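You operate a simulated robot arm through the tools that you are given. There is no shell and no other tool. Be economical: measure what you need, move in short steps, check, and stop when the job is done.

Carry out the task below with a simulated robot arm. There is one attempt and no reset: what you move stays moved.

TASK
Stand the medium shim beside the soft sheet brush. It goes on the side that lies toward x +0.0, y +1.0 (a direction in the base frame), with about 3 cm between them.

It is judged by the outcome, as a careful person would: the job done as asked, and still so three seconds after it is handed in. It fails if anything else is knocked over, pushed out of place, dropped, spilled or broken.

THE ROBOT
A 6-joint arm with a two-finger parallel gripper, fixed in place. Base frame: the origin is at the foot of the arm, x ahead of it, y to its left, z up; the work surface is at about z = 0.8. Lengths are in m, angles in degrees, forces in N, time in s.
With the tool pointing down near the work surface it reaches from about 0.24 to 0.64 m from the base axis. Its first joint turns from -66.0 to 66.0 degrees. Payload 2.7 kg.
Tool frame: the origin (TCP) lies between the finger pads and is the grasp point; the fingertips stand 0.023 m ahead of it; z points along the fingers, y is the line along which they close. The gripper opens to 0.094 m. The fingers are 0.038 m wide and 0.01 m thick; the gripper's body (0.054 by 0.096 m) begins 0.039 m behind the TCP.
Orientation is that of the tool frame in the base frame, as a unit quaternion [w, x, y, z]. With the fingers straight down and closing along the base's y, the tool's x points along the base's -x, its y along +y and its z along -z.

THE INTERFACE
- The arm moves only by the tool move_arm. Its argument "motion" is one flat list of numbers, 5 for each row, row after row: the shift along the tool's x, y, z in cm, then the turn about the tool's z in degrees, then the opening, from 0 (shut) to 1 (fully open). In form: [tx, ty, tz, yaw, jaw, tx, ty, tz, yaw, jaw, ...]. A call has 1 to 12 rows; each row is the pose to reach, as a shift and turn from the pose commanded when the call began, along the tool's axes at that moment. A row lasts 0.2 s, in which the tool goes at most 0.05 m and 8.6 degrees; a call with a longer step from one row to the next is refused whole, and so is a gripper value outside its range. A pose out of reach is approached as far as the arm can. The call stops where the force on the tool passes 40 N (or 10 N more than at its start, if that is more) or the arm is blocked; 0.2 s more then pass. The fingers move at their own pace (about 0.045 m/s each) and stop on an object; they squeeze with about 24 N. The grip force told is the motor's: it shows also when the fingers shut on nothing. Time passes only in rows, and 0.2 s behind the last, so rows that repeat a pose let the fingers close. It gives the time, the measured TCP pose, the force on the tool (base axes), the opening and the grip force at its end, in the units of the frame above (readings bear some noise), and new pictures: "views" is both (left out), scene, wrist or none.
- Cameras (640 x 400 px; columns grow to the right, rows downward): "scene" is fixed at [0.0865, -0.4571, 1.3867]; the picture's right is [0.56, -0.83, 0.00], its down [-0.61, -0.41, -0.68] and it looks along [0.56, 0.38, -0.73] (base axes); focal length 351 px, centre (320, 200). "wrist" rides on the gripper at [-0.039, 0, -0.044] in the tool frame; the picture's right is [0.00, -1.00, 0.00], its down [0.97, 0.00, -0.24] and it looks along [0.24, 0.00, 0.97] (tool axes); focal length 218 px, centre (320, 200).
- locate(camera, pixels): for up to 12 pixels [column, row] of the newest picture of that camera ("zoom" is the newest enlarged one), the place [x, y, z] in the base frame of the surface seen there, good to about 0.002 m. No time passes.
- enlarge(camera, box): a new picture of the part [left, top, right, bottom] of that camera's present view, enlarged. No time passes.
- job_done(): hands the job in; it is judged then, once.

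Work in short steps. Measure before you move; look again where a grasp or a placing could have gone wrong, and mend it. You have 60 turns and 120 pictures in all, the two below and enlarged ones among them. Open the gripper and draw the arm clear of the work before you hand the job in, unless the task says otherwise; then end with one line.

The tools are called as a command line: name --argument value ..., lists and objects as JSON in quotes. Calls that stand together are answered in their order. move_arm: Moves the arm, as the interface text tells. Its arguments: {"type":"object","properties":{"motion":{"type":"array"},"views":{"type":"string","enum":["both","scene","wrist","none"]}},"required":["motion"]} The other tools are called the same way: locate (camera, pixels) gives the place of the surface under pixels of a picture; enlarge (camera, box) takes an enlarged picture of a part of a camera's view; job_done () hands the job in.

At the start:

```text
time: 0.0
position: [0.3555, -0.0405, 1.083]
ee_rot: [0.0, 0.001, 1.0, 0.0]
contact_force: [-0.2, 0.9, 0.6]
gripper_width: 0.0943
gripper_force: 0.1
```

scene: 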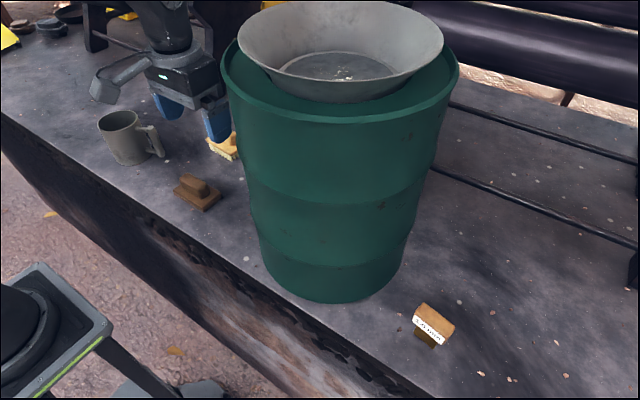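
wrist: 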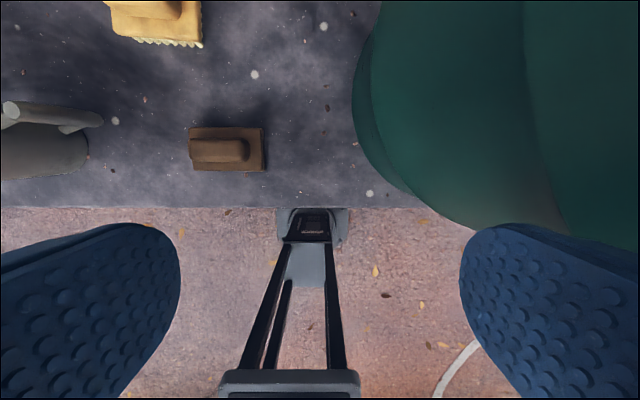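

The scene shows several small objects: brown block at (197,192), yellow at (225,145), an item at (433,325), and more at far left. I'll enlarge to identify them.

enlarge --camera "scene" --box '[380, 280, 480, 360]'

enlarge --camera "scene" --box '[0, 0, 160, 100]'

enlarge --camera "scene" --box '[90, 90, 260, 220]'

enlarge --camera "wrist" --box '[0, 0, 320, 200]'

```text
5.00 times, centred on (430, 320) of scene
```

zoom: 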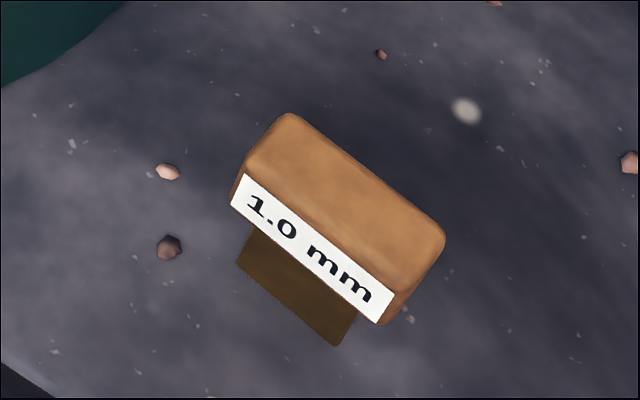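

```text
4.00 times, centred on (80, 50) of scene
```

zoom: 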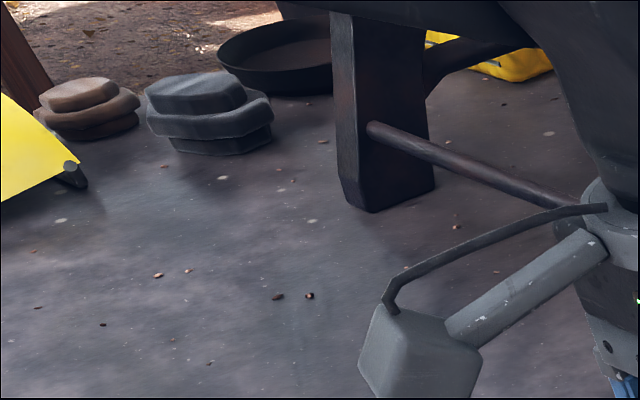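

```text
3.08 times, centred on (175, 155) of scene
```

zoom: 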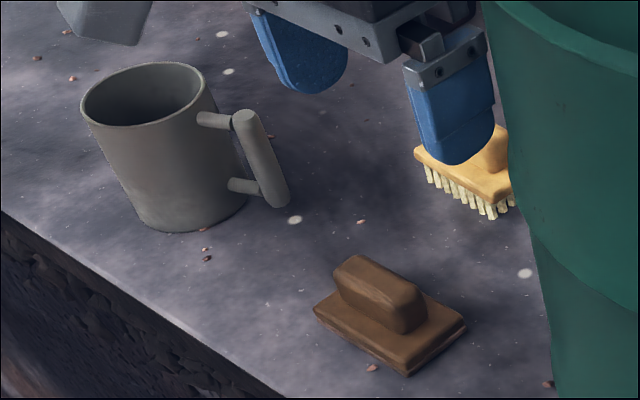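

```text
2.00 times, centred on (160, 100) of wrist
```

zoom: 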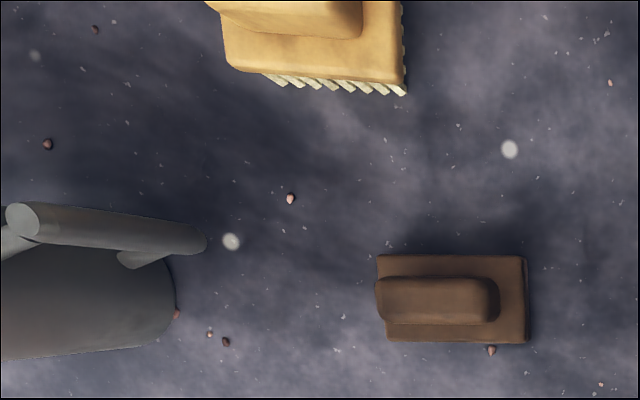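

The "1.0 mm" item looks like a shim (a handle block standing on a blade). Others may be hidden behind the barrel; I'll measure positions, including the barrel.

locate --camera "scene" --pixels '[[420, 315], [440, 325], [432, 345], [418, 332], [330, 300], [228, 70], [455, 70], [343, 100], [340, 75], [300, 5], [197, 185], [225, 150]]'

locate --camera "wrist" --pixels '[[150, 10], [115, 30], [200, 40], [220, 150], [262, 130], [190, 170], [262, 170], [355, 120], [450, 100], [580, 100], [100, 115], [40, 150]]'

```text
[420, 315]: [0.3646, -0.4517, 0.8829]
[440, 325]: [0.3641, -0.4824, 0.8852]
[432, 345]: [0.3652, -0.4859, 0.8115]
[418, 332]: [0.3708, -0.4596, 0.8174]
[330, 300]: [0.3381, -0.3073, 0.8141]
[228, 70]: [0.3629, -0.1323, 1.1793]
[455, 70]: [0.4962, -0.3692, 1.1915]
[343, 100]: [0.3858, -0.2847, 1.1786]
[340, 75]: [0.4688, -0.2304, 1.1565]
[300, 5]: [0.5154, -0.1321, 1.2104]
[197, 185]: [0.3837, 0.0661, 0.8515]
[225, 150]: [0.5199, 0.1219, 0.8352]
```

```text
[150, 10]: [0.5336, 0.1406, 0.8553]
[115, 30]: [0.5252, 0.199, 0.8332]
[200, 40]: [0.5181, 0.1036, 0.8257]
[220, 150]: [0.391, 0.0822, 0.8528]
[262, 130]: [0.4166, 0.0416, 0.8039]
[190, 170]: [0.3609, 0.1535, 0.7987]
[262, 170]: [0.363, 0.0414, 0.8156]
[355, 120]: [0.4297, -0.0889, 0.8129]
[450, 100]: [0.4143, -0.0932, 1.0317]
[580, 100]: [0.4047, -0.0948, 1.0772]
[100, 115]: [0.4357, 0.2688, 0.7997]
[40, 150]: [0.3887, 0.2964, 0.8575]
```

Shim at about (0.365,-0.467), barrel centred near (0.46,-0.24), yellow brush near (0.54,0.15). I'll move over the left side first to view the brush and target spot from above.

move_arm --motion '[-1, 4, -1, 0, 1, -2, 8, -2, 0, 1, -3, 12, -3, 0, 1, -4, 16, -4, 0, 1, -5, 20, -4, 0, 1]'

```text
time: 1.2
position: [0.4036, 0.1603, 1.1244]
ee_rot: [-0.001, 0.0, 1.0, 0.0]
contact_force: [0.8, 0.3, 0.1]
gripper_width: 0.094
gripper_force: 0.1
```

scene: 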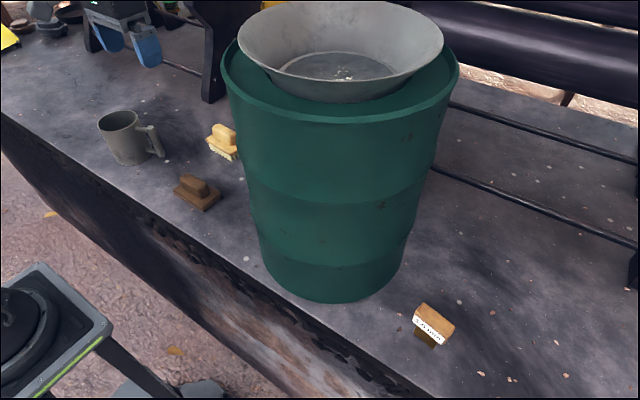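
wrist: 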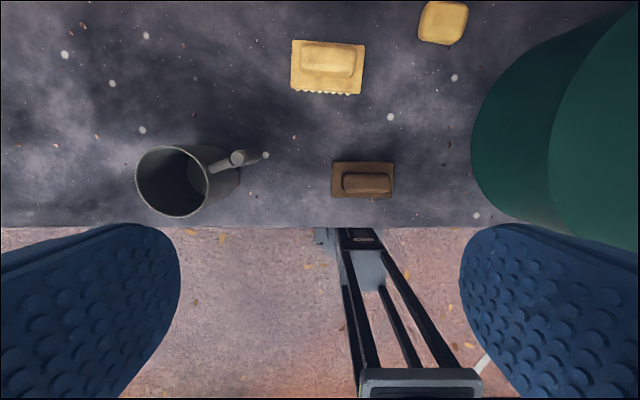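

A hidden object appears at wrist (443,22). I'll enlarge it and measure the brush.

enlarge --camera "wrist" --box '[270, 0, 510, 150]'

locate --camera "wrist" --pixels '[[443, 22], [420, 35], [462, 40], [466, 10], [425, 5], [293, 42], [364, 46], [291, 88], [362, 93], [330, 58], [250, 60], [235, 158]]'

```text
2.67 times, centred on (390, 75) of wrist
```

zoom: 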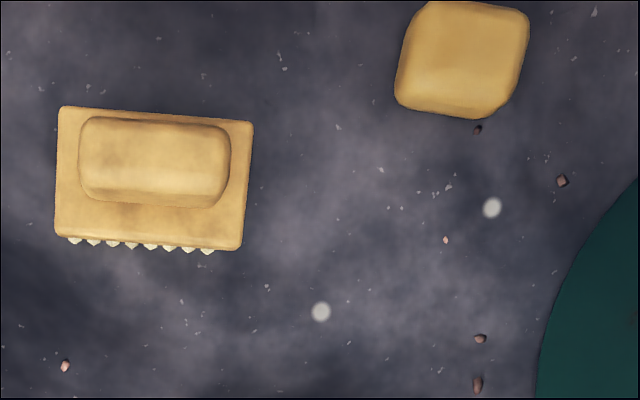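

```text
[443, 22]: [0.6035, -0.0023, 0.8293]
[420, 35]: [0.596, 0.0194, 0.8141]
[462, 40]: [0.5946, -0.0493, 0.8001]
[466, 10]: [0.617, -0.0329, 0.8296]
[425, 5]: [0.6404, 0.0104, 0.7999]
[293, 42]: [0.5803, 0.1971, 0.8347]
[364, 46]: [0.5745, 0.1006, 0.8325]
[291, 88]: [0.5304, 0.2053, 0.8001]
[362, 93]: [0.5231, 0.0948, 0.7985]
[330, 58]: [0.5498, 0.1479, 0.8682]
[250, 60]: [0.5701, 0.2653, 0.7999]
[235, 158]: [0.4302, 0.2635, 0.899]
```

The brush spans y≈0.10–0.20, x≈0.53–0.58, the +y side is free there. Now I head around the near side of the barrel (keeping close to the base) toward the shim.

move_arm --motion '[2.7, -3.2, 0, 0, 1, 5.4, -6.4, 0, 0, 1, 8.1, -9.6, 0, 0, 1, 10.8, -12.8, 0, 0, 1, 13.5, -16, 0, 0, 1, 15, -20, 0, 0, 1, 16.5, -24, 0, 0, 1, 18, -28, 0, 0, 1, 19.5, -32, 0, 0, 1, 20.5, -36, 0, 0, 1]'

```text
time: 3.4
position: [0.2018, -0.2037, 1.1232]
ee_rot: [0.0, -0.001, 1.0, -0.001]
contact_force: [0.2, -1.5, -0.5]
gripper_width: 0.0943
gripper_force: 0.1
```

scene: 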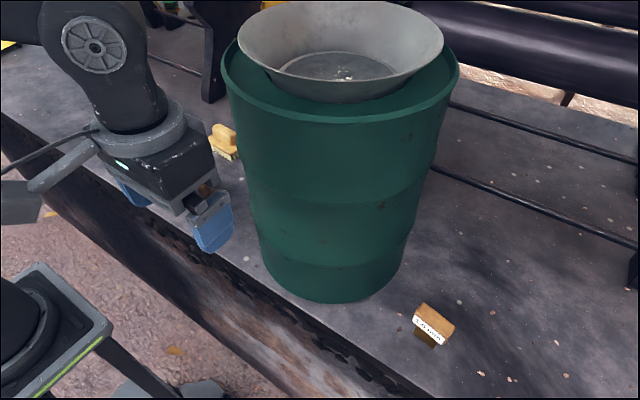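
wrist: 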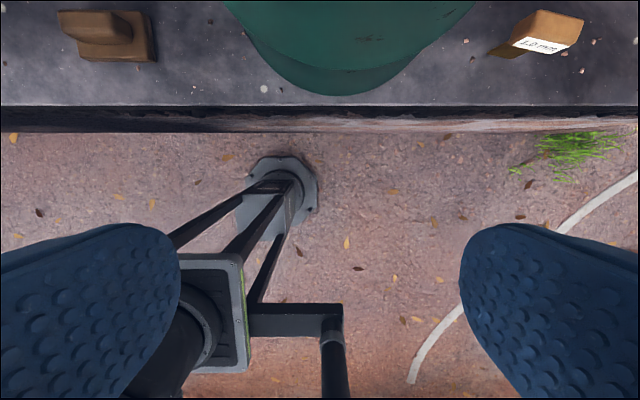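

Clear so far; continue around to a spot short of the shim (0.28,-0.46).

move_arm --motion '[-0.5, -4, 0, 0, 1, -1, -8, 0, 0, 1, -1.5, -12, 0, 0, 1, -2, -16, 0, 0, 1, -4, -19.5, 0, 0, 1, -6, -23, 0, 0, 1, -8, -26, 0, 0, 1]'

```text
time: 5.0
position: [0.2838, -0.459, 1.1247]
ee_rot: [0.0, 0.001, 1.0, -0.001]
contact_force: [0.6, -0.8, -0.3]
gripper_width: 0.0939
gripper_force: 0.1
```

scene: 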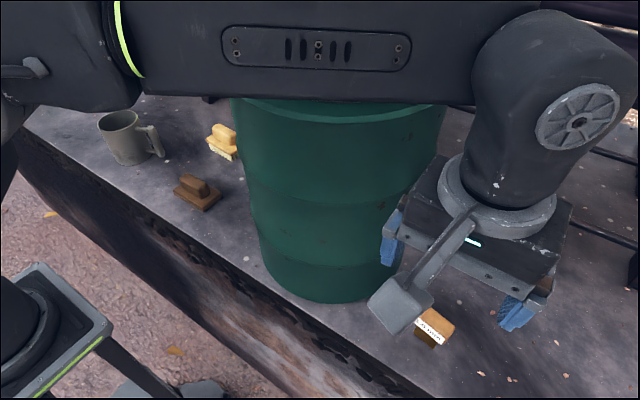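
wrist: 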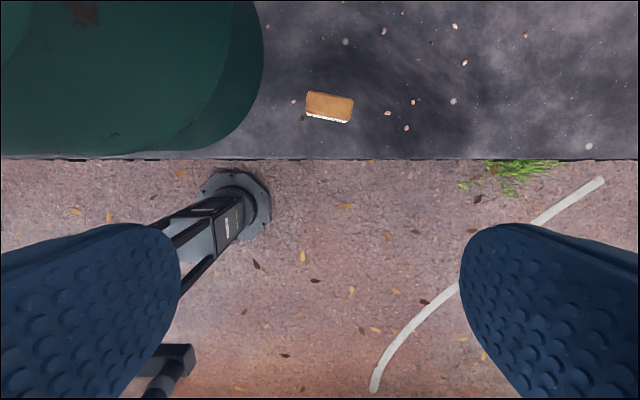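

The forearm passes near the barrel; I measure the forearm, wrist and barrel rim before going down.

locate --camera "scene" --pixels '[[180, 5], [180, 50], [180, 93], [440, 5], [440, 50], [440, 98], [510, 50], [580, 115], [500, 190], [380, 118], [300, 118], [120, 60]]'

locate --camera "wrist" --pixels '[[307, 92], [354, 97], [306, 116], [349, 122], [329, 105], [262, 60], [240, 60], [200, 140]]'

enlarge --camera "wrist" --box '[280, 80, 380, 142]'

```text
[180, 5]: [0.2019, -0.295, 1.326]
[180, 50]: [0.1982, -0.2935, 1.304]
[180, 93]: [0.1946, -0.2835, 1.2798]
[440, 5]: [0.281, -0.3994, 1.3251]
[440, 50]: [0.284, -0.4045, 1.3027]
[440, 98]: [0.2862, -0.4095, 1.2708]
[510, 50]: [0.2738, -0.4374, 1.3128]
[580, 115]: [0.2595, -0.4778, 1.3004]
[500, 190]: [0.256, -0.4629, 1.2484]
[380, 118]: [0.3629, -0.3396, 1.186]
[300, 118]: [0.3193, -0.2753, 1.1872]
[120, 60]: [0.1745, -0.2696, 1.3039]
```

```text
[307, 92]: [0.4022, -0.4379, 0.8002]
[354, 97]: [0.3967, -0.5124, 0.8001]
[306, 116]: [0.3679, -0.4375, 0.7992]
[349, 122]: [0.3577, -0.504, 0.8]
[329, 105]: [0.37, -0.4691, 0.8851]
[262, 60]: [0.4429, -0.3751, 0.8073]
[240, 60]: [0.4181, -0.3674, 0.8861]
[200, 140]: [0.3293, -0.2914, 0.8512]
```

```text
6.40 times, centred on (330, 111) of wrist
```

zoom: 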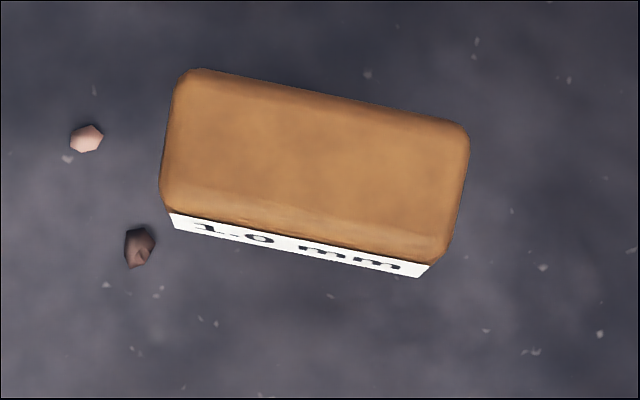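

Handle top centre is (0.37,-0.469,0.885). The forearm runs on the barrel side of the tool, so I first swing away from the barrel, to (0.27,-0.52), and lower 8 cm to see how the forearm lies.

move_arm --motion '[0.5, -2, 0, 0, 1, 1, -4, 0, 0, 1, 1.5, -6, 0, 0, 1, 1.5, -6, 3, 0, 1, 1.5, -6, 6, 0, 1, 1.5, -6, 8, 0, 1]'

```text
time: 6.4
position: [0.2687, -0.5181, 1.0423]
ee_rot: [0.0, -0.001, 1.0, 0.0]
contact_force: [-0.1, 0.2, -0.6]
gripper_width: 0.0936
gripper_force: 0.2
```

scene: 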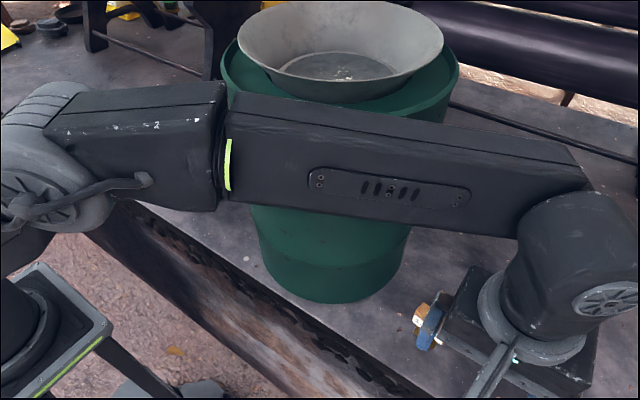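
wrist: 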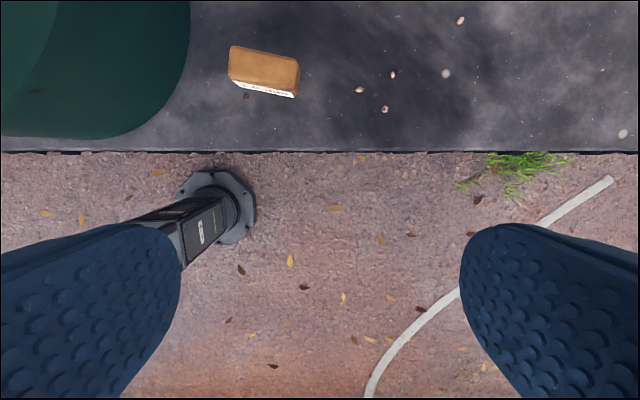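

Now the forearm's whole top and side are visible; I measure its edges.

locate --camera "scene" --pixels '[[240, 97], [240, 115], [240, 198], [400, 120], [400, 138], [400, 215], [550, 142], [550, 162], [520, 232], [575, 147], [210, 90], [60, 130]]'

locate --camera "scene" --pixels '[[560, 250], [620, 300], [350, 190], [240, 205], [20, 230], [60, 100], [10, 120], [275, 255], [400, 260], [340, 297]]'

```text
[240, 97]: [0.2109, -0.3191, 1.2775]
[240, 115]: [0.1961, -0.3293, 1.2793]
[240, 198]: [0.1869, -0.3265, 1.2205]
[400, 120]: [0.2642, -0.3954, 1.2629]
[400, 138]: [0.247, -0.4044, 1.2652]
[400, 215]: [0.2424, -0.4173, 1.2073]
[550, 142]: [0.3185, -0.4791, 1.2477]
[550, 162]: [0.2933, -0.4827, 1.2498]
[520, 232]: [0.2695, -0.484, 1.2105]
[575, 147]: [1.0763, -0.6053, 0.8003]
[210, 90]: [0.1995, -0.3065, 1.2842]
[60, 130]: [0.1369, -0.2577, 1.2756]
```

```text
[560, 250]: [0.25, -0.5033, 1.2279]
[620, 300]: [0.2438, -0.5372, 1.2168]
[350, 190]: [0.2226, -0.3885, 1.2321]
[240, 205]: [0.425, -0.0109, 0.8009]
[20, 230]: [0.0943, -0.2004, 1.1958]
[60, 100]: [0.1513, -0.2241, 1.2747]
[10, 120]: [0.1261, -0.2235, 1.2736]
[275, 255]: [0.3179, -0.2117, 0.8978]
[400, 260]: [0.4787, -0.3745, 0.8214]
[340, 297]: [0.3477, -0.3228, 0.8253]
```

The forearm is only ~5 cm wide and nearly on the base radial line, so a grasp near the shim's -y end leaves about 2 cm to the barrel. Now I measure the shim handle precisely.

enlarge --camera "wrist" --box '[200, 25, 328, 105]'

enlarge --camera "scene" --box '[380, 270, 476, 330]'

locate --camera "wrist" --pixels '[[234, 49], [297, 62], [231, 76], [293, 90], [264, 68], [245, 65], [285, 75], [240, 85], [285, 93], [182, 60], [140, 125]]'

```text
5.00 times, centred on (264, 65) of wrist
```

zoom: 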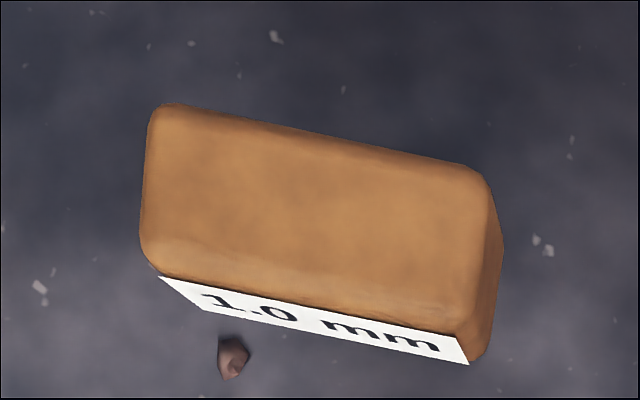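

```text
6.67 times, centred on (428, 300) of scene
```

zoom: 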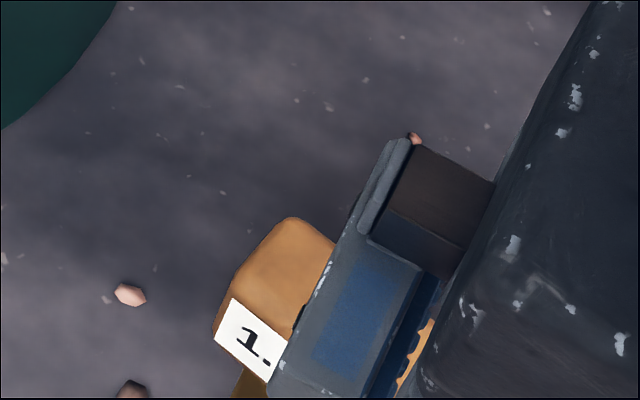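

```text
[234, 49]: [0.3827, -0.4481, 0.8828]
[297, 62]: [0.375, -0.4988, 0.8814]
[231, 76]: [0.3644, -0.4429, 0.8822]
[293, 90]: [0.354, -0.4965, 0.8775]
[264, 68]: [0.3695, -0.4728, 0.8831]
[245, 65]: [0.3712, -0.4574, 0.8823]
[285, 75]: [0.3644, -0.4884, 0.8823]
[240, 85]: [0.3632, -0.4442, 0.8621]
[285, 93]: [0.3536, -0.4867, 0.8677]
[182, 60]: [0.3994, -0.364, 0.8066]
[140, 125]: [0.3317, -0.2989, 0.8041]
```

Handle centre ≈(0.369,-0.472), ~5.6 cm long, ~2.3 cm thick, long axis along (-0.17,-0.985). I turn the tool by -80° so that the fingers close across its thickness.

move_arm --motion '[0, 0, 0, -8, 1, 0, 0, 0, -16, 1, 0, 0, 0, -24, 1, 0, 0, 0, -32, 1, 0, 0, 0, -40, 1, 0, 0, 0, -48, 1, 0, 0, 0, -56, 1, 0, 0, 0, -64, 1, 0, 0, 0, -72, 1, 0, 0, 0, -80, 1]'

```text
time: 8.6
position: [0.266, -0.5199, 1.0434]
ee_rot: [0.0, -0.644, 0.765, 0.0]
contact_force: [-0.5, -0.4, -0.4]
gripper_width: 0.094
gripper_force: 0.0
```

scene: 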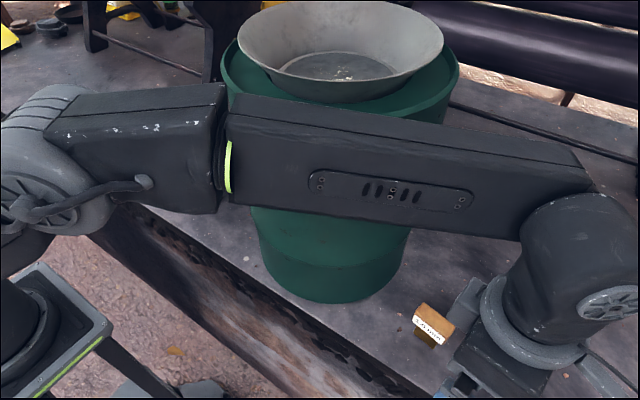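
wrist: 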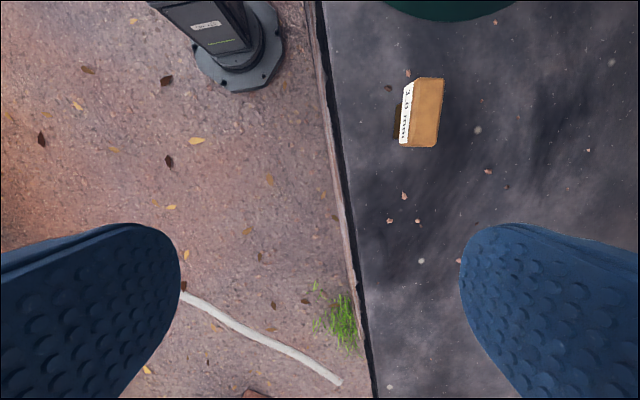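

Alignment looks right. I move over the grasp point (0.3655,-0.4925), still high, and check the forearm against the barrel.

move_arm --motion '[-1.1, -2.3, 0, 0, 1, -2.2, -4.7, 0, 0, 1, -3.3, -7, 0, 0, 1, -4.5, -9.4, 0, 0, 1]'

```text
time: 9.6
position: [0.3662, -0.4915, 1.0442]
ee_rot: [0.0, -0.643, 0.766, 0.0]
contact_force: [-0.7, -0.2, 0.3]
gripper_width: 0.0941
gripper_force: 0.1
```

scene: 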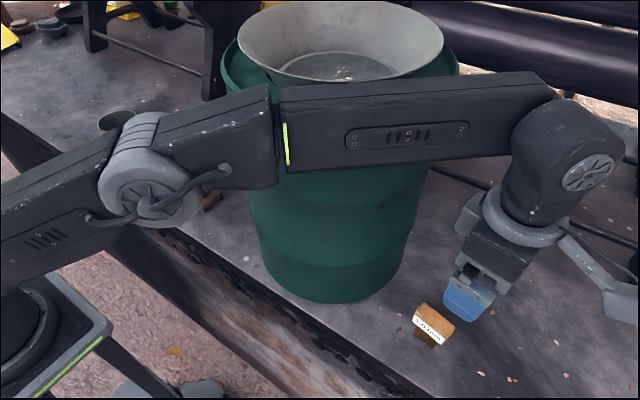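
wrist: 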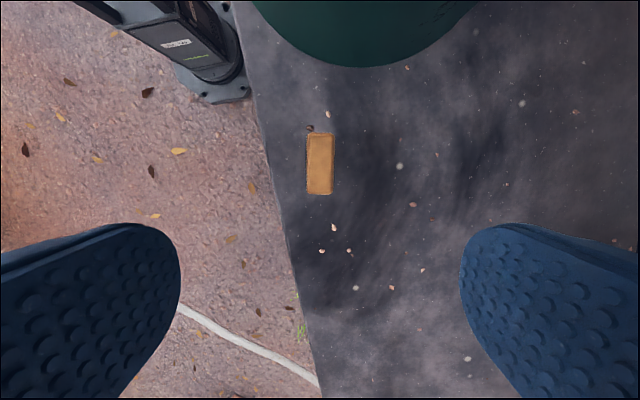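

The handle is centred between the fingers (col 320). I measure the forearm's far edge against the barrel rim, and the handle ends.

locate --camera "scene" --pixels '[[290, 92], [290, 106], [290, 160], [400, 82], [400, 95], [400, 155], [525, 74], [520, 85], [445, 76], [290, 178], [400, 172], [350, 175]]'

locate --camera "wrist" --pixels '[[321, 136], [321, 165], [319, 192], [309, 165], [331, 165], [360, 67], [360, 50]]'

```text
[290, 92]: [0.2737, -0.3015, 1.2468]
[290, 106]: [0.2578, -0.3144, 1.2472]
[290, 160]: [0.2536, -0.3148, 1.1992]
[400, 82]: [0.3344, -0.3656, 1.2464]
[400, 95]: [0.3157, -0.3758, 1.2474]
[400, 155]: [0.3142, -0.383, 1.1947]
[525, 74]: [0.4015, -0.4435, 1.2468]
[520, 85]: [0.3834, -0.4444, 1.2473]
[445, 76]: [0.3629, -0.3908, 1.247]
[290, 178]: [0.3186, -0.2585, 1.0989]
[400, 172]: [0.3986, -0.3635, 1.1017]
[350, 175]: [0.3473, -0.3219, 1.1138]
```

```text
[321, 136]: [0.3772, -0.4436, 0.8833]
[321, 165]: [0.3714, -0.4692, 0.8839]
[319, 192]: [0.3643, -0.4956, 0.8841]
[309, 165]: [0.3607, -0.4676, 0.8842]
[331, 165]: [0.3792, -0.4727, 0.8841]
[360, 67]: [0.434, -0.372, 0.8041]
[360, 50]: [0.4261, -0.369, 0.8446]
```

Gap forearm–barrel is about 1.5–2 cm in plan. I shift 3 mm further out and descend in part, then check.

move_arm --motion '[0.3, 0, 1.5, 0, 1, 0.3, 0, 3.5, 0, 1, 0.3, 0, 5.5, 0, 1, 0.3, 0, 7.5, 0, 1, 0.3, 0, 9.5, 0, 1]'

```text
time: 10.8
position: [0.3673, -0.4952, 0.9467]
ee_rot: [-0.001, -0.642, 0.766, 0.0]
contact_force: [0.3, 1.3, 0.1]
gripper_width: 0.0939
gripper_force: 0.1
```

scene: 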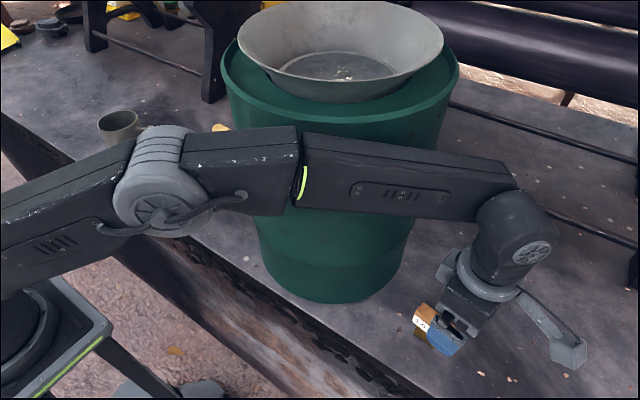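
wrist: 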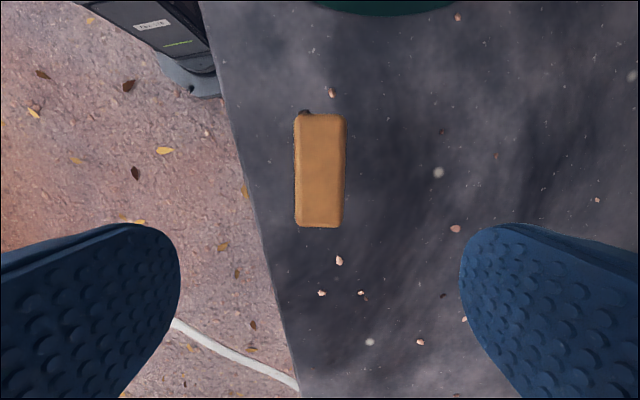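

No contact, the barrel is unmoved (rim still at the same pixels). Lower the last 7 cm to z≈0.875.

move_arm --motion '[0, 0, 2, 0, 1, 0, 0, 4, 0, 1, 0, 0, 5.5, 0, 1, 0, 0, 6.5, 0, 1, 0, 0, 7.1, 0, 1]'

```text
time: 12.0
position: [0.3665, -0.4943, 0.875]
ee_rot: [0.0, -0.643, 0.766, -0.001]
contact_force: [0.0, -0.9, 0.8]
gripper_width: 0.0939
gripper_force: 0.0
```

scene: 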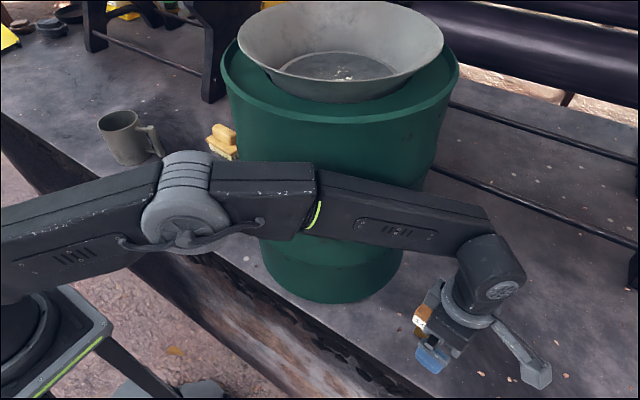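
wrist: 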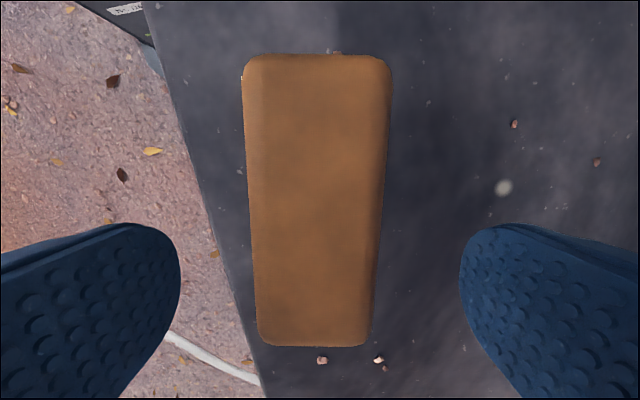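

Handle sits slightly left (centre col ~311, 2 mm); I shift 2 mm and close.

move_arm --motion '[0, 0.2, 0, 0, 0.6, 0, 0.2, 0, 0, 0.4, 0, 0.2, 0, 0, 0.2, 0, 0.2, 0, 0, 0, 0, 0.2, 0, 0, 0, 0, 0.2, 0, 0, 0, 0, 0.2, 0, 0, 0]'

```text
time: 13.6
position: [0.3635, -0.494, 0.8771]
ee_rot: [0.0, -0.642, 0.766, -0.001]
contact_force: [-0.2, 0.4, 1.1]
gripper_width: 0.0256
gripper_force: 23.9
```

scene: 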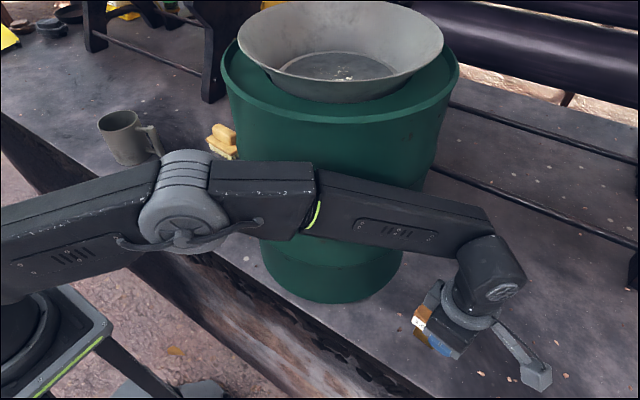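
wrist: 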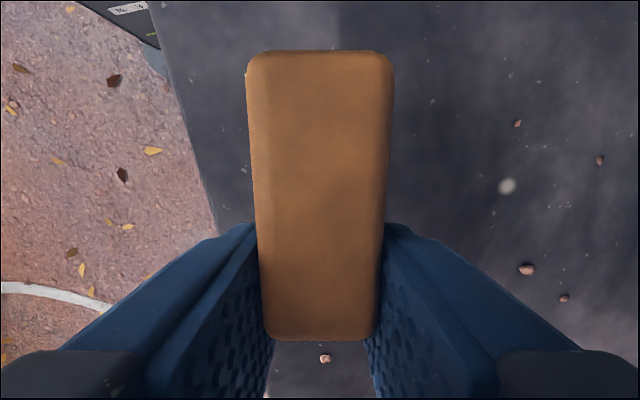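

Gripped at 25.6 mm. Lift straight up 17 cm (the reverse of the descent).

move_arm --motion '[0, 0, -1, 0, 0, 0, 0, -2.5, 0, 0, 0, 0, -5, 0, 0, 0, 0, -7.5, 0, 0, 0, 0, -10, 0, 0, 0, 0, -12.5, 0, 0, 0, 0, -15, 0, 0, 0, 0, -17, 0, 0]'

```text
time: 15.4
position: [0.3652, -0.4953, 1.0474]
ee_rot: [0.0, -0.643, 0.766, 0.0]
contact_force: [-0.3, -0.1, -0.9]
gripper_width: 0.0252
gripper_force: 24.2
```

scene: 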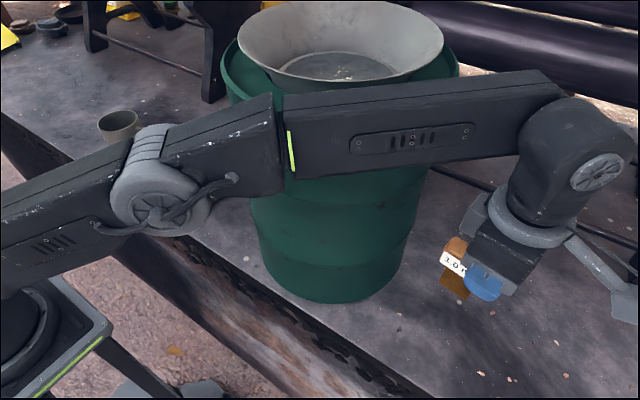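
wrist: 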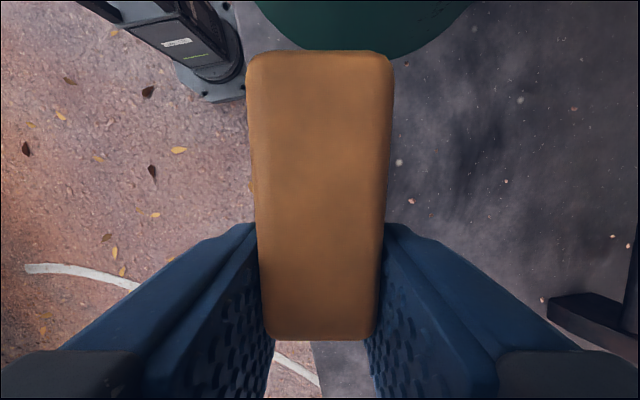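

Held and hanging straight. I look at the shim's underside and judge how it stands.

enlarge --camera "scene" --box '[420, 220, 516, 310]'

locate --camera "scene" --pixels '[[452, 260], [445, 282], [455, 290], [464, 297], [445, 270], [625, 300]]'

```text
4.44 times, centred on (468, 265) of scene
```

zoom: 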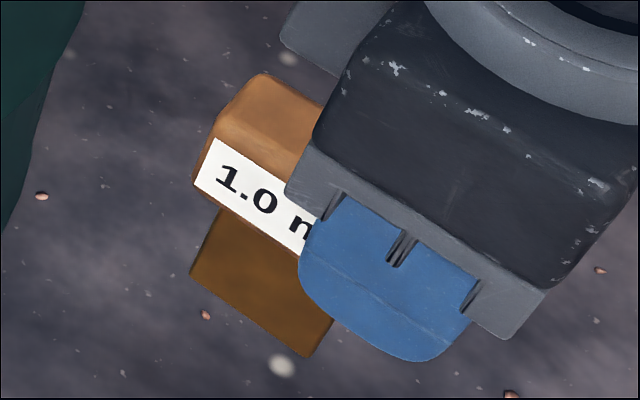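

```text
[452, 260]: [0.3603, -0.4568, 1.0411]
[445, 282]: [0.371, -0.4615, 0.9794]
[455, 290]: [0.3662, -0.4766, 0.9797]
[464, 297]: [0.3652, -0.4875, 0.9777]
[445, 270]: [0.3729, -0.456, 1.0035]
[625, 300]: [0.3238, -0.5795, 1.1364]
```

Blade bottom is 7.5 cm below the TCP. I carry it back around the barrel the same way, slightly higher.

move_arm --motion '[0.27, 2.5, -2.4, 0, 0, 0.53, 5, -4.9, 0, 0, 0.8, 7.5, -7.3, 0, 0, -1.76, 10.3, -7.3, 0, 0, -4.32, 13.1, -7.3, 0, 0, -6.88, 15.9, -7.3, 0, 0, -10.05, 17.1, -7.3, 0, 0, -13.2, 18.4, -7.3, 0, 0, -16.4, 19.6, -7.3, 0, 0, -19.7, 20.2, -7.3, 0, 0, -23, 20.7, -7.3, 0, 0, -26.2, 21.3, -7.3, 0, 0]'

```text
time: 18.0
position: [0.1994, -0.1992, 1.122]
ee_rot: [0.0, -0.643, 0.766, 0.0]
contact_force: [-0.3, 0.1, -0.5]
gripper_width: 0.0257
gripper_force: 24.3
```

scene: 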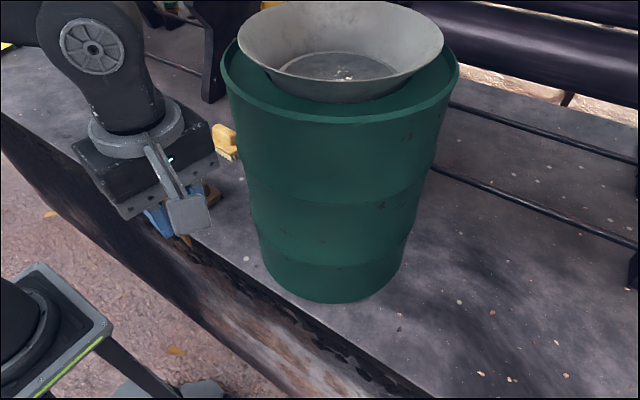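
wrist: 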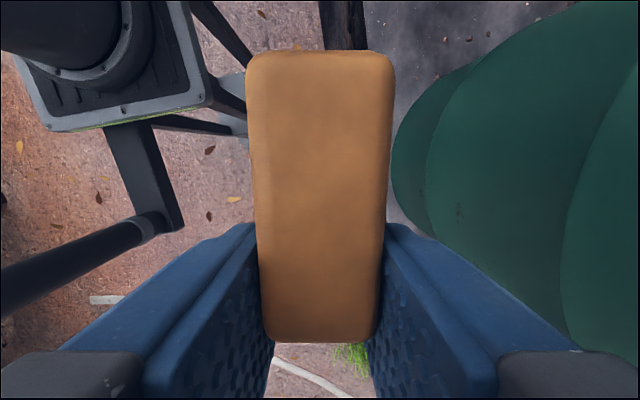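

Clear. Continue to (0.42,0.20), turning 6° more to match the brush's line.

move_arm --motion '[-4.1, -0.3, 0, 0, 0, -8.2, -0.6, 0, 0, 0, -12.3, -0.9, 0, 0, 0, -16.4, -1.2, 0, 0, 0, -20.6, -1.5, 0, 0, 0, -24.4, -3.7, 0, 0, 0, -28.1, -5.9, 0, 0, 0, -31.9, -8.2, 0, 0, 0, -35.6, -10.4, 0, -2, 0, -39.4, -12.6, 0, -4, 0, -43.2, -14.8, 0, -6, 0]'

```text
time: 20.4
position: [0.42, 0.1999, 1.1194]
ee_rot: [0.0, -0.682, 0.731, 0.0]
contact_force: [0.2, 0.1, 0.0]
gripper_width: 0.0255
gripper_force: 23.7
```

scene: 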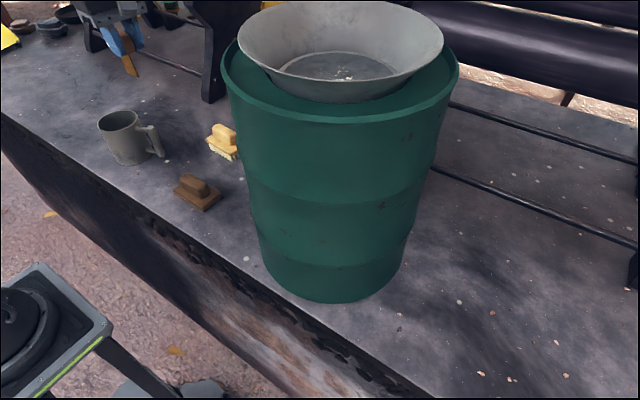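
wrist: 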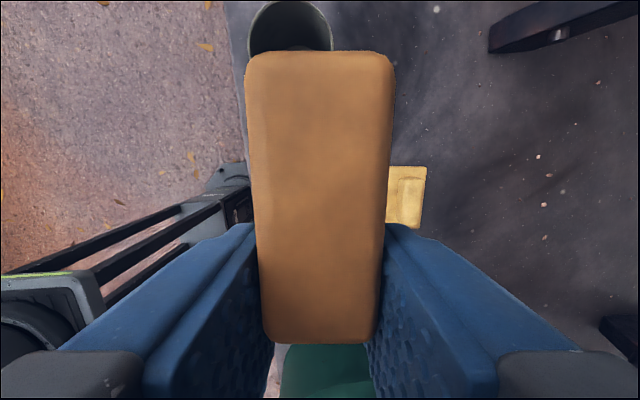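

Measure the brush from both cameras, and the dark frame beyond it, before placing.

enlarge --camera "scene" --box '[150, 50, 260, 170]'

locate --camera "scene" --pixels '[[207, 141], [209, 137], [216, 126], [236, 148], [232, 158], [218, 150], [213, 100], [212, 60], [190, 72], [155, 130]]'

locate --camera "wrist" --pixels '[[410, 168], [426, 169], [420, 226], [400, 172], [492, 45], [560, 35], [625, 15]]'

```text
3.33 times, centred on (205, 110) of scene
```

zoom: 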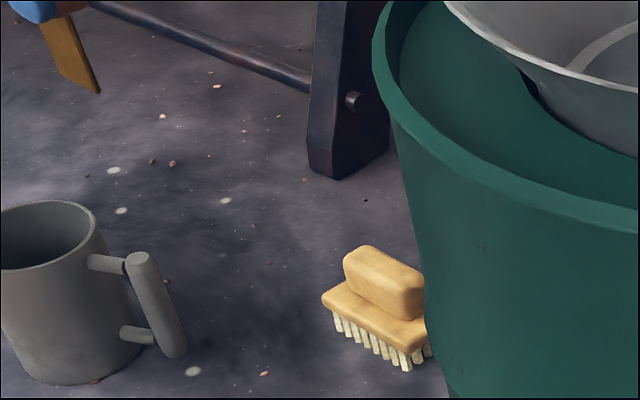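

```text
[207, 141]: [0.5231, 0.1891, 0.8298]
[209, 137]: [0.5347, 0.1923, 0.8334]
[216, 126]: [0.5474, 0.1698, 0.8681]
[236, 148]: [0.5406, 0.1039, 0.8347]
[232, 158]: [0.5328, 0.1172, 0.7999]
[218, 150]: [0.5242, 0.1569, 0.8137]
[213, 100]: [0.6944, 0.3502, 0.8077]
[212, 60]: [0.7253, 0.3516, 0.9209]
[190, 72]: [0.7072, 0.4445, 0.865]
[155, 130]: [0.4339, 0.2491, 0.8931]
```

```text
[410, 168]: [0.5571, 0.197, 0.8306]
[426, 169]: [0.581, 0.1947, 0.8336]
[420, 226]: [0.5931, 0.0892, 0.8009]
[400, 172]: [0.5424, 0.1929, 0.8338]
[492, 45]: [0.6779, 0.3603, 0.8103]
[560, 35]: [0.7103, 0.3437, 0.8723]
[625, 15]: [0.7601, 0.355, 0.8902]
```

Brush +y edge is y≈0.197, x 0.523–0.58. Target TCP (0.552,0.233) puts the shim's near end at y≈0.227. Move above and lower to ~3 cm above the surface.

move_arm --motion '[-1.1, -3.2, 0, 0, 0, -2.1, -6.5, 0, 0, 0, -3.2, -9.7, 0, 0, 0, -4.2, -12.9, 0, 0, 0, -4.2, -12.9, 4.5, 0, 0, -4.2, -12.9, 9, 0, 0, -4.2, -12.9, 13.5, 0, 0, -4.2, -12.9, 17.5, 0, 0, -4.2, -12.9, 21, 0, 0]'

```text
time: 22.4
position: [0.5521, 0.2302, 0.9124]
ee_rot: [0.0, -0.682, 0.731, 0.0]
contact_force: [1.4, 0.4, -0.9]
gripper_width: 0.0256
gripper_force: 23.8
```

scene: 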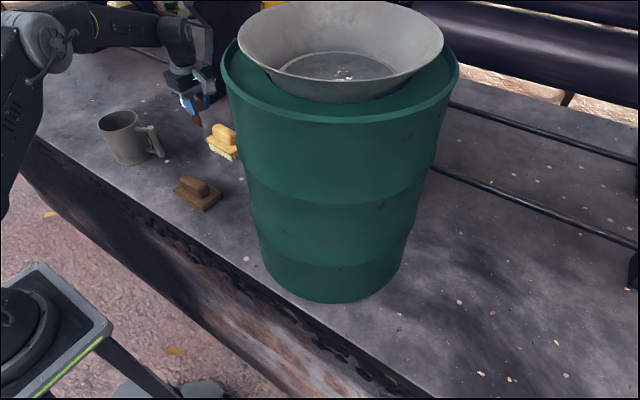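
wrist: 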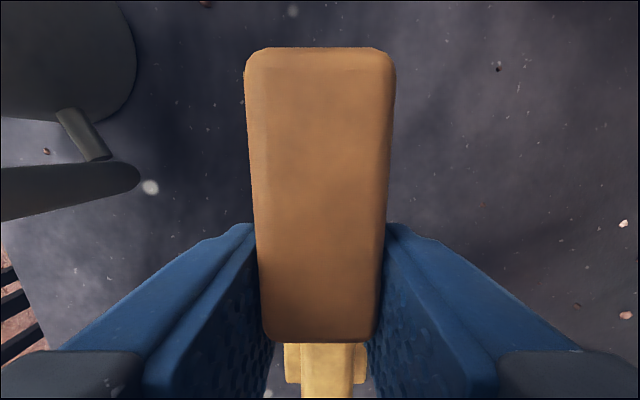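

enlarge --camera "scene" --box '[160, 60, 256, 170]'

locate --camera "wrist" --pixels '[[295, 346], [355, 350], [320, 338], [320, 330], [320, 52], [120, 180], [335, 360]]'

```text
3.64 times, centred on (208, 115) of scene
```

zoom: 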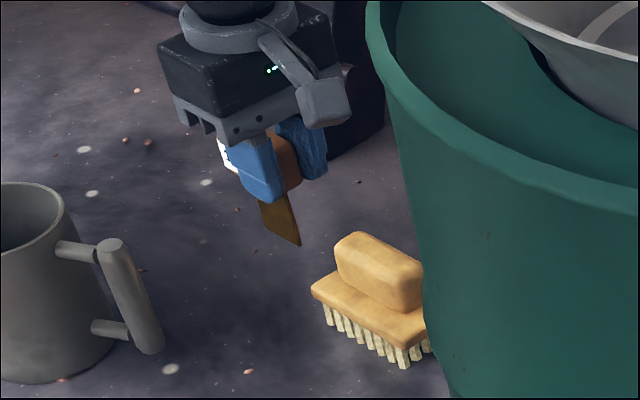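

```text
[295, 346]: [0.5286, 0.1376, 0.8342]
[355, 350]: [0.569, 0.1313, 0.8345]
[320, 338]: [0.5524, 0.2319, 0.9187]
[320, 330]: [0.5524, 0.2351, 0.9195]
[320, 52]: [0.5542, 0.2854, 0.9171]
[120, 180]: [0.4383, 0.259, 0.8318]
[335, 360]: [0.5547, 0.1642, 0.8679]
```

Shim's near end at y≈0.229, brush end at 0.197: gap ≈3.1 cm. Lower the remaining 3.3 cm gently.

move_arm --motion '[0, 0, 1, 0, 0, 0, 0, 2, 0, 0, 0, 0, 2.7, 0, 0, 0, 0, 3.1, 0, 0, 0, 0, 3.3, 0, 0, 0, 0, 3.3, 0, 0]'

```text
time: 23.8
position: [0.5526, 0.2317, 0.8771]
ee_rot: [0.0, -0.682, 0.732, 0.001]
contact_force: [-1.1, 0.3, 0.4]
gripper_width: 0.0255
gripper_force: 24.5
```

scene: 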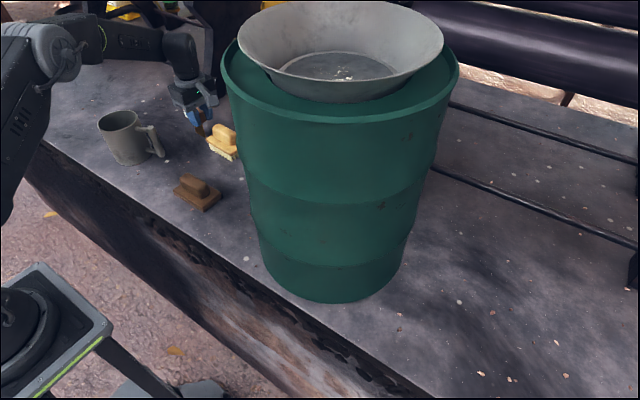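
wrist: 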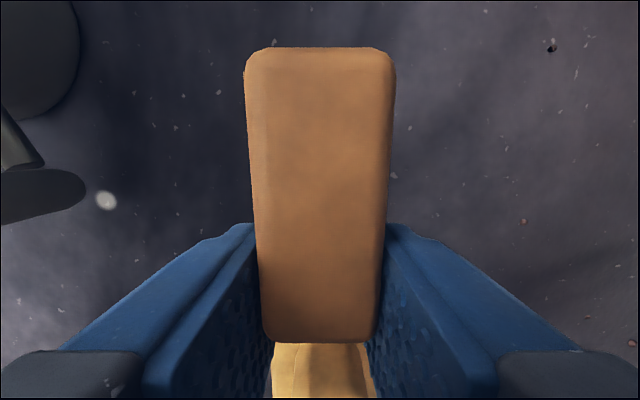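

No contact force yet; I feel downward in 1 mm steps.

move_arm --motion '[0, 0, 0.1, 0, 0, 0, 0, 0.1, 0, 0]' --views "none"

enlarge --camera "scene" --box '[170, 80, 250, 170]'

```text
time: 24.4
position: [0.5526, 0.2312, 0.8772]
ee_rot: [0.0, -0.682, 0.732, 0.0]
contact_force: [-0.4, -0.1, -0.7]
gripper_width: 0.0251
gripper_force: 23.6
```

```text
4.44 times, centred on (210, 125) of scene
```

zoom: 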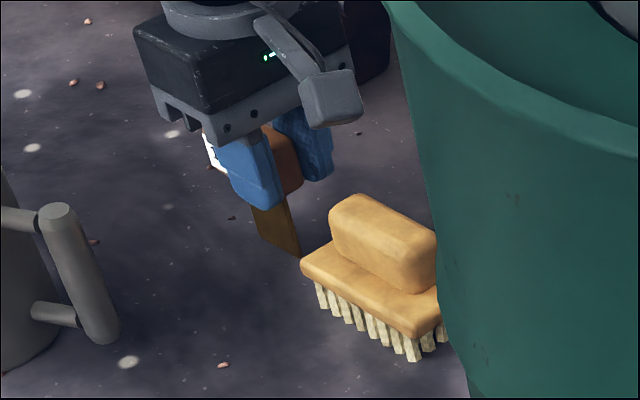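

move_arm --motion '[0, 0, 0.1, 0, 0, 0, 0, 0.15, 0, 0]' --views "none"

locate --camera "zoom" --pixels '[[295, 248], [290, 240], [258, 225], [305, 262]]'

```text
time: 25.0
position: [0.5525, 0.2319, 0.8764]
ee_rot: [0.001, -0.682, 0.732, 0.0]
contact_force: [-2.7, -1.8, 8.3]
gripper_width: 0.0254
gripper_force: 24.1
```

```text
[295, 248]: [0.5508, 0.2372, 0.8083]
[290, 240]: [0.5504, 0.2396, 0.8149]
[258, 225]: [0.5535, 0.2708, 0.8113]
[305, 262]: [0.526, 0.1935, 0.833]
```

Contact (8 N). Blade is on the surface; I open gradually.

move_arm --motion '[0, 0, -0.05, 0, 0.29, 0, 0, -0.05, 0, 0.31, 0, 0, -0.05, 0, 0.35, 0, 0, -0.05, 0, 0.45, 0, 0, -0.05, 0, 0.6, 0, 0, -0.05, 0, 0.6]'

enlarge --camera "scene" --box '[170, 80, 250, 170]'

```text
time: 26.4
position: [0.5524, 0.2329, 0.8754]
ee_rot: [0.0, -0.682, 0.731, 0.0]
contact_force: [-0.1, 0.2, -0.7]
gripper_width: 0.0563
gripper_force: 0.1
```

scene: 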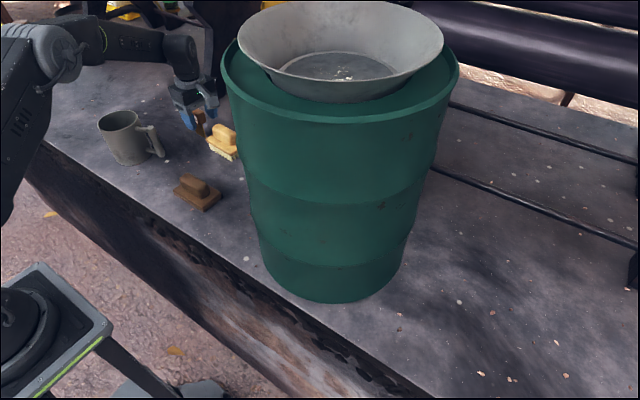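
wrist: 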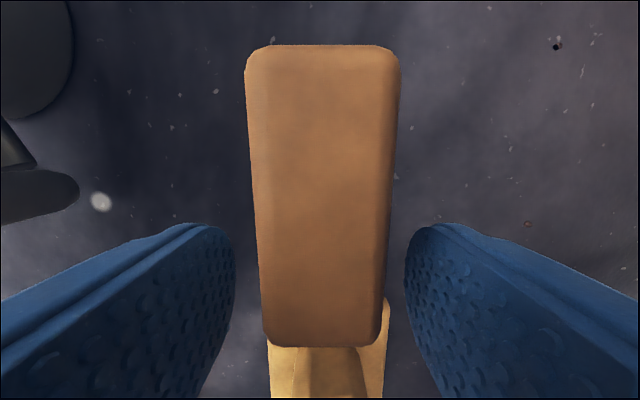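

```text
4.44 times, centred on (210, 125) of scene
```

zoom: 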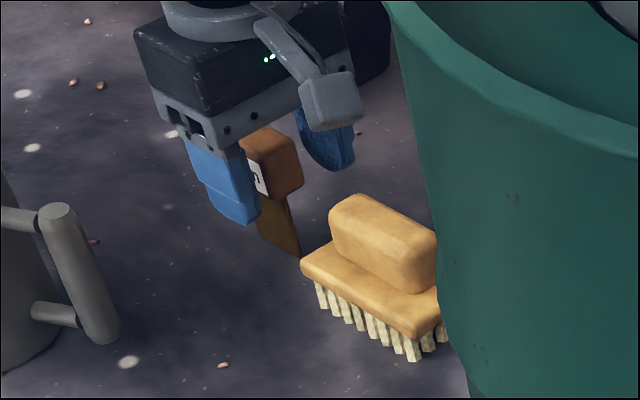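

It stands on its own. Open fully is not needed more than a bit; I rise straight up and draw away.

move_arm --motion '[0, 0, -1, 0, 0.7, 0, 0, -3, 0, 0.7, 0, 0, -6, 0, 0.7, 0, 0, -10, 0, 0.7, 0, 0, -14, 0, 0.7, 0, 0, -18, 0, 0.7, 0, 0, -22, 0, 0.7, 0, 4, -22, 0, 0.7, 0, 8, -22, 0, 0.7, 0, 12, -22, 0, 0.7, 0, 16, -22, 0, 0.7]'

enlarge --camera "scene" --box '[150, 70, 260, 170]'

```text
time: 28.8
position: [0.3921, 0.2431, 1.0934]
ee_rot: [0.0, -0.682, 0.732, 0.0]
contact_force: [0.8, 1.3, -1.0]
gripper_width: 0.0658
gripper_force: 0.1
```

scene: 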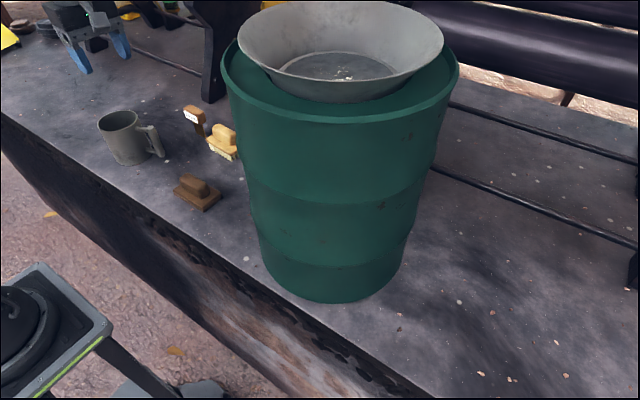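
wrist: 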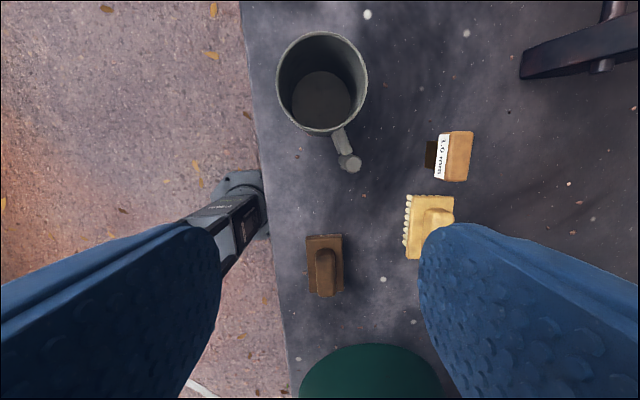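

```text
4.00 times, centred on (205, 120) of scene
```

zoom: 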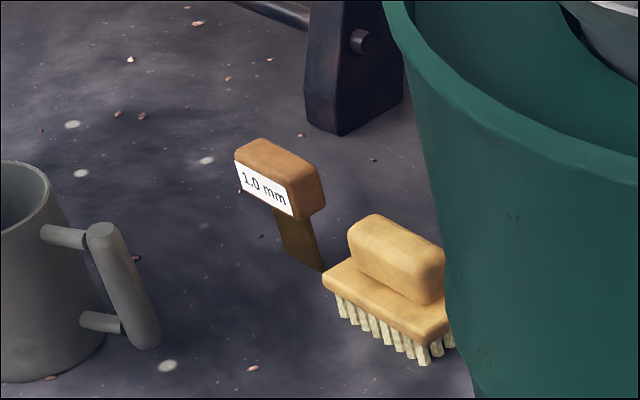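

The shim stands upright; a last check of the gap.

locate --camera "wrist" --pixels '[[455, 178], [452, 135], [458, 155], [430, 197], [447, 197]]'

locate --camera "zoom" --pixels '[[318, 200], [318, 262], [326, 284], [280, 170], [238, 160]]'

```text
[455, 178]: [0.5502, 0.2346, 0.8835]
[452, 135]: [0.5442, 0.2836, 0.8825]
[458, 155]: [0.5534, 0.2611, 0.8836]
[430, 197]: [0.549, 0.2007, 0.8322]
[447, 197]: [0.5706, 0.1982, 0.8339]
```

```text
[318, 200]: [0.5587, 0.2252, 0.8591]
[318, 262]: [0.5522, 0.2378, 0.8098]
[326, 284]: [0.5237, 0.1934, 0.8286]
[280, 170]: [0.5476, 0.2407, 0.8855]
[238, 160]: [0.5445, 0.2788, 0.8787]
```

Handle end at y≈0.228 against a brush end at ≈0.199, so the gap is about 3 cm; the arm is clear and nothing else was moved.

job_done

```text
The job is handed in.
```
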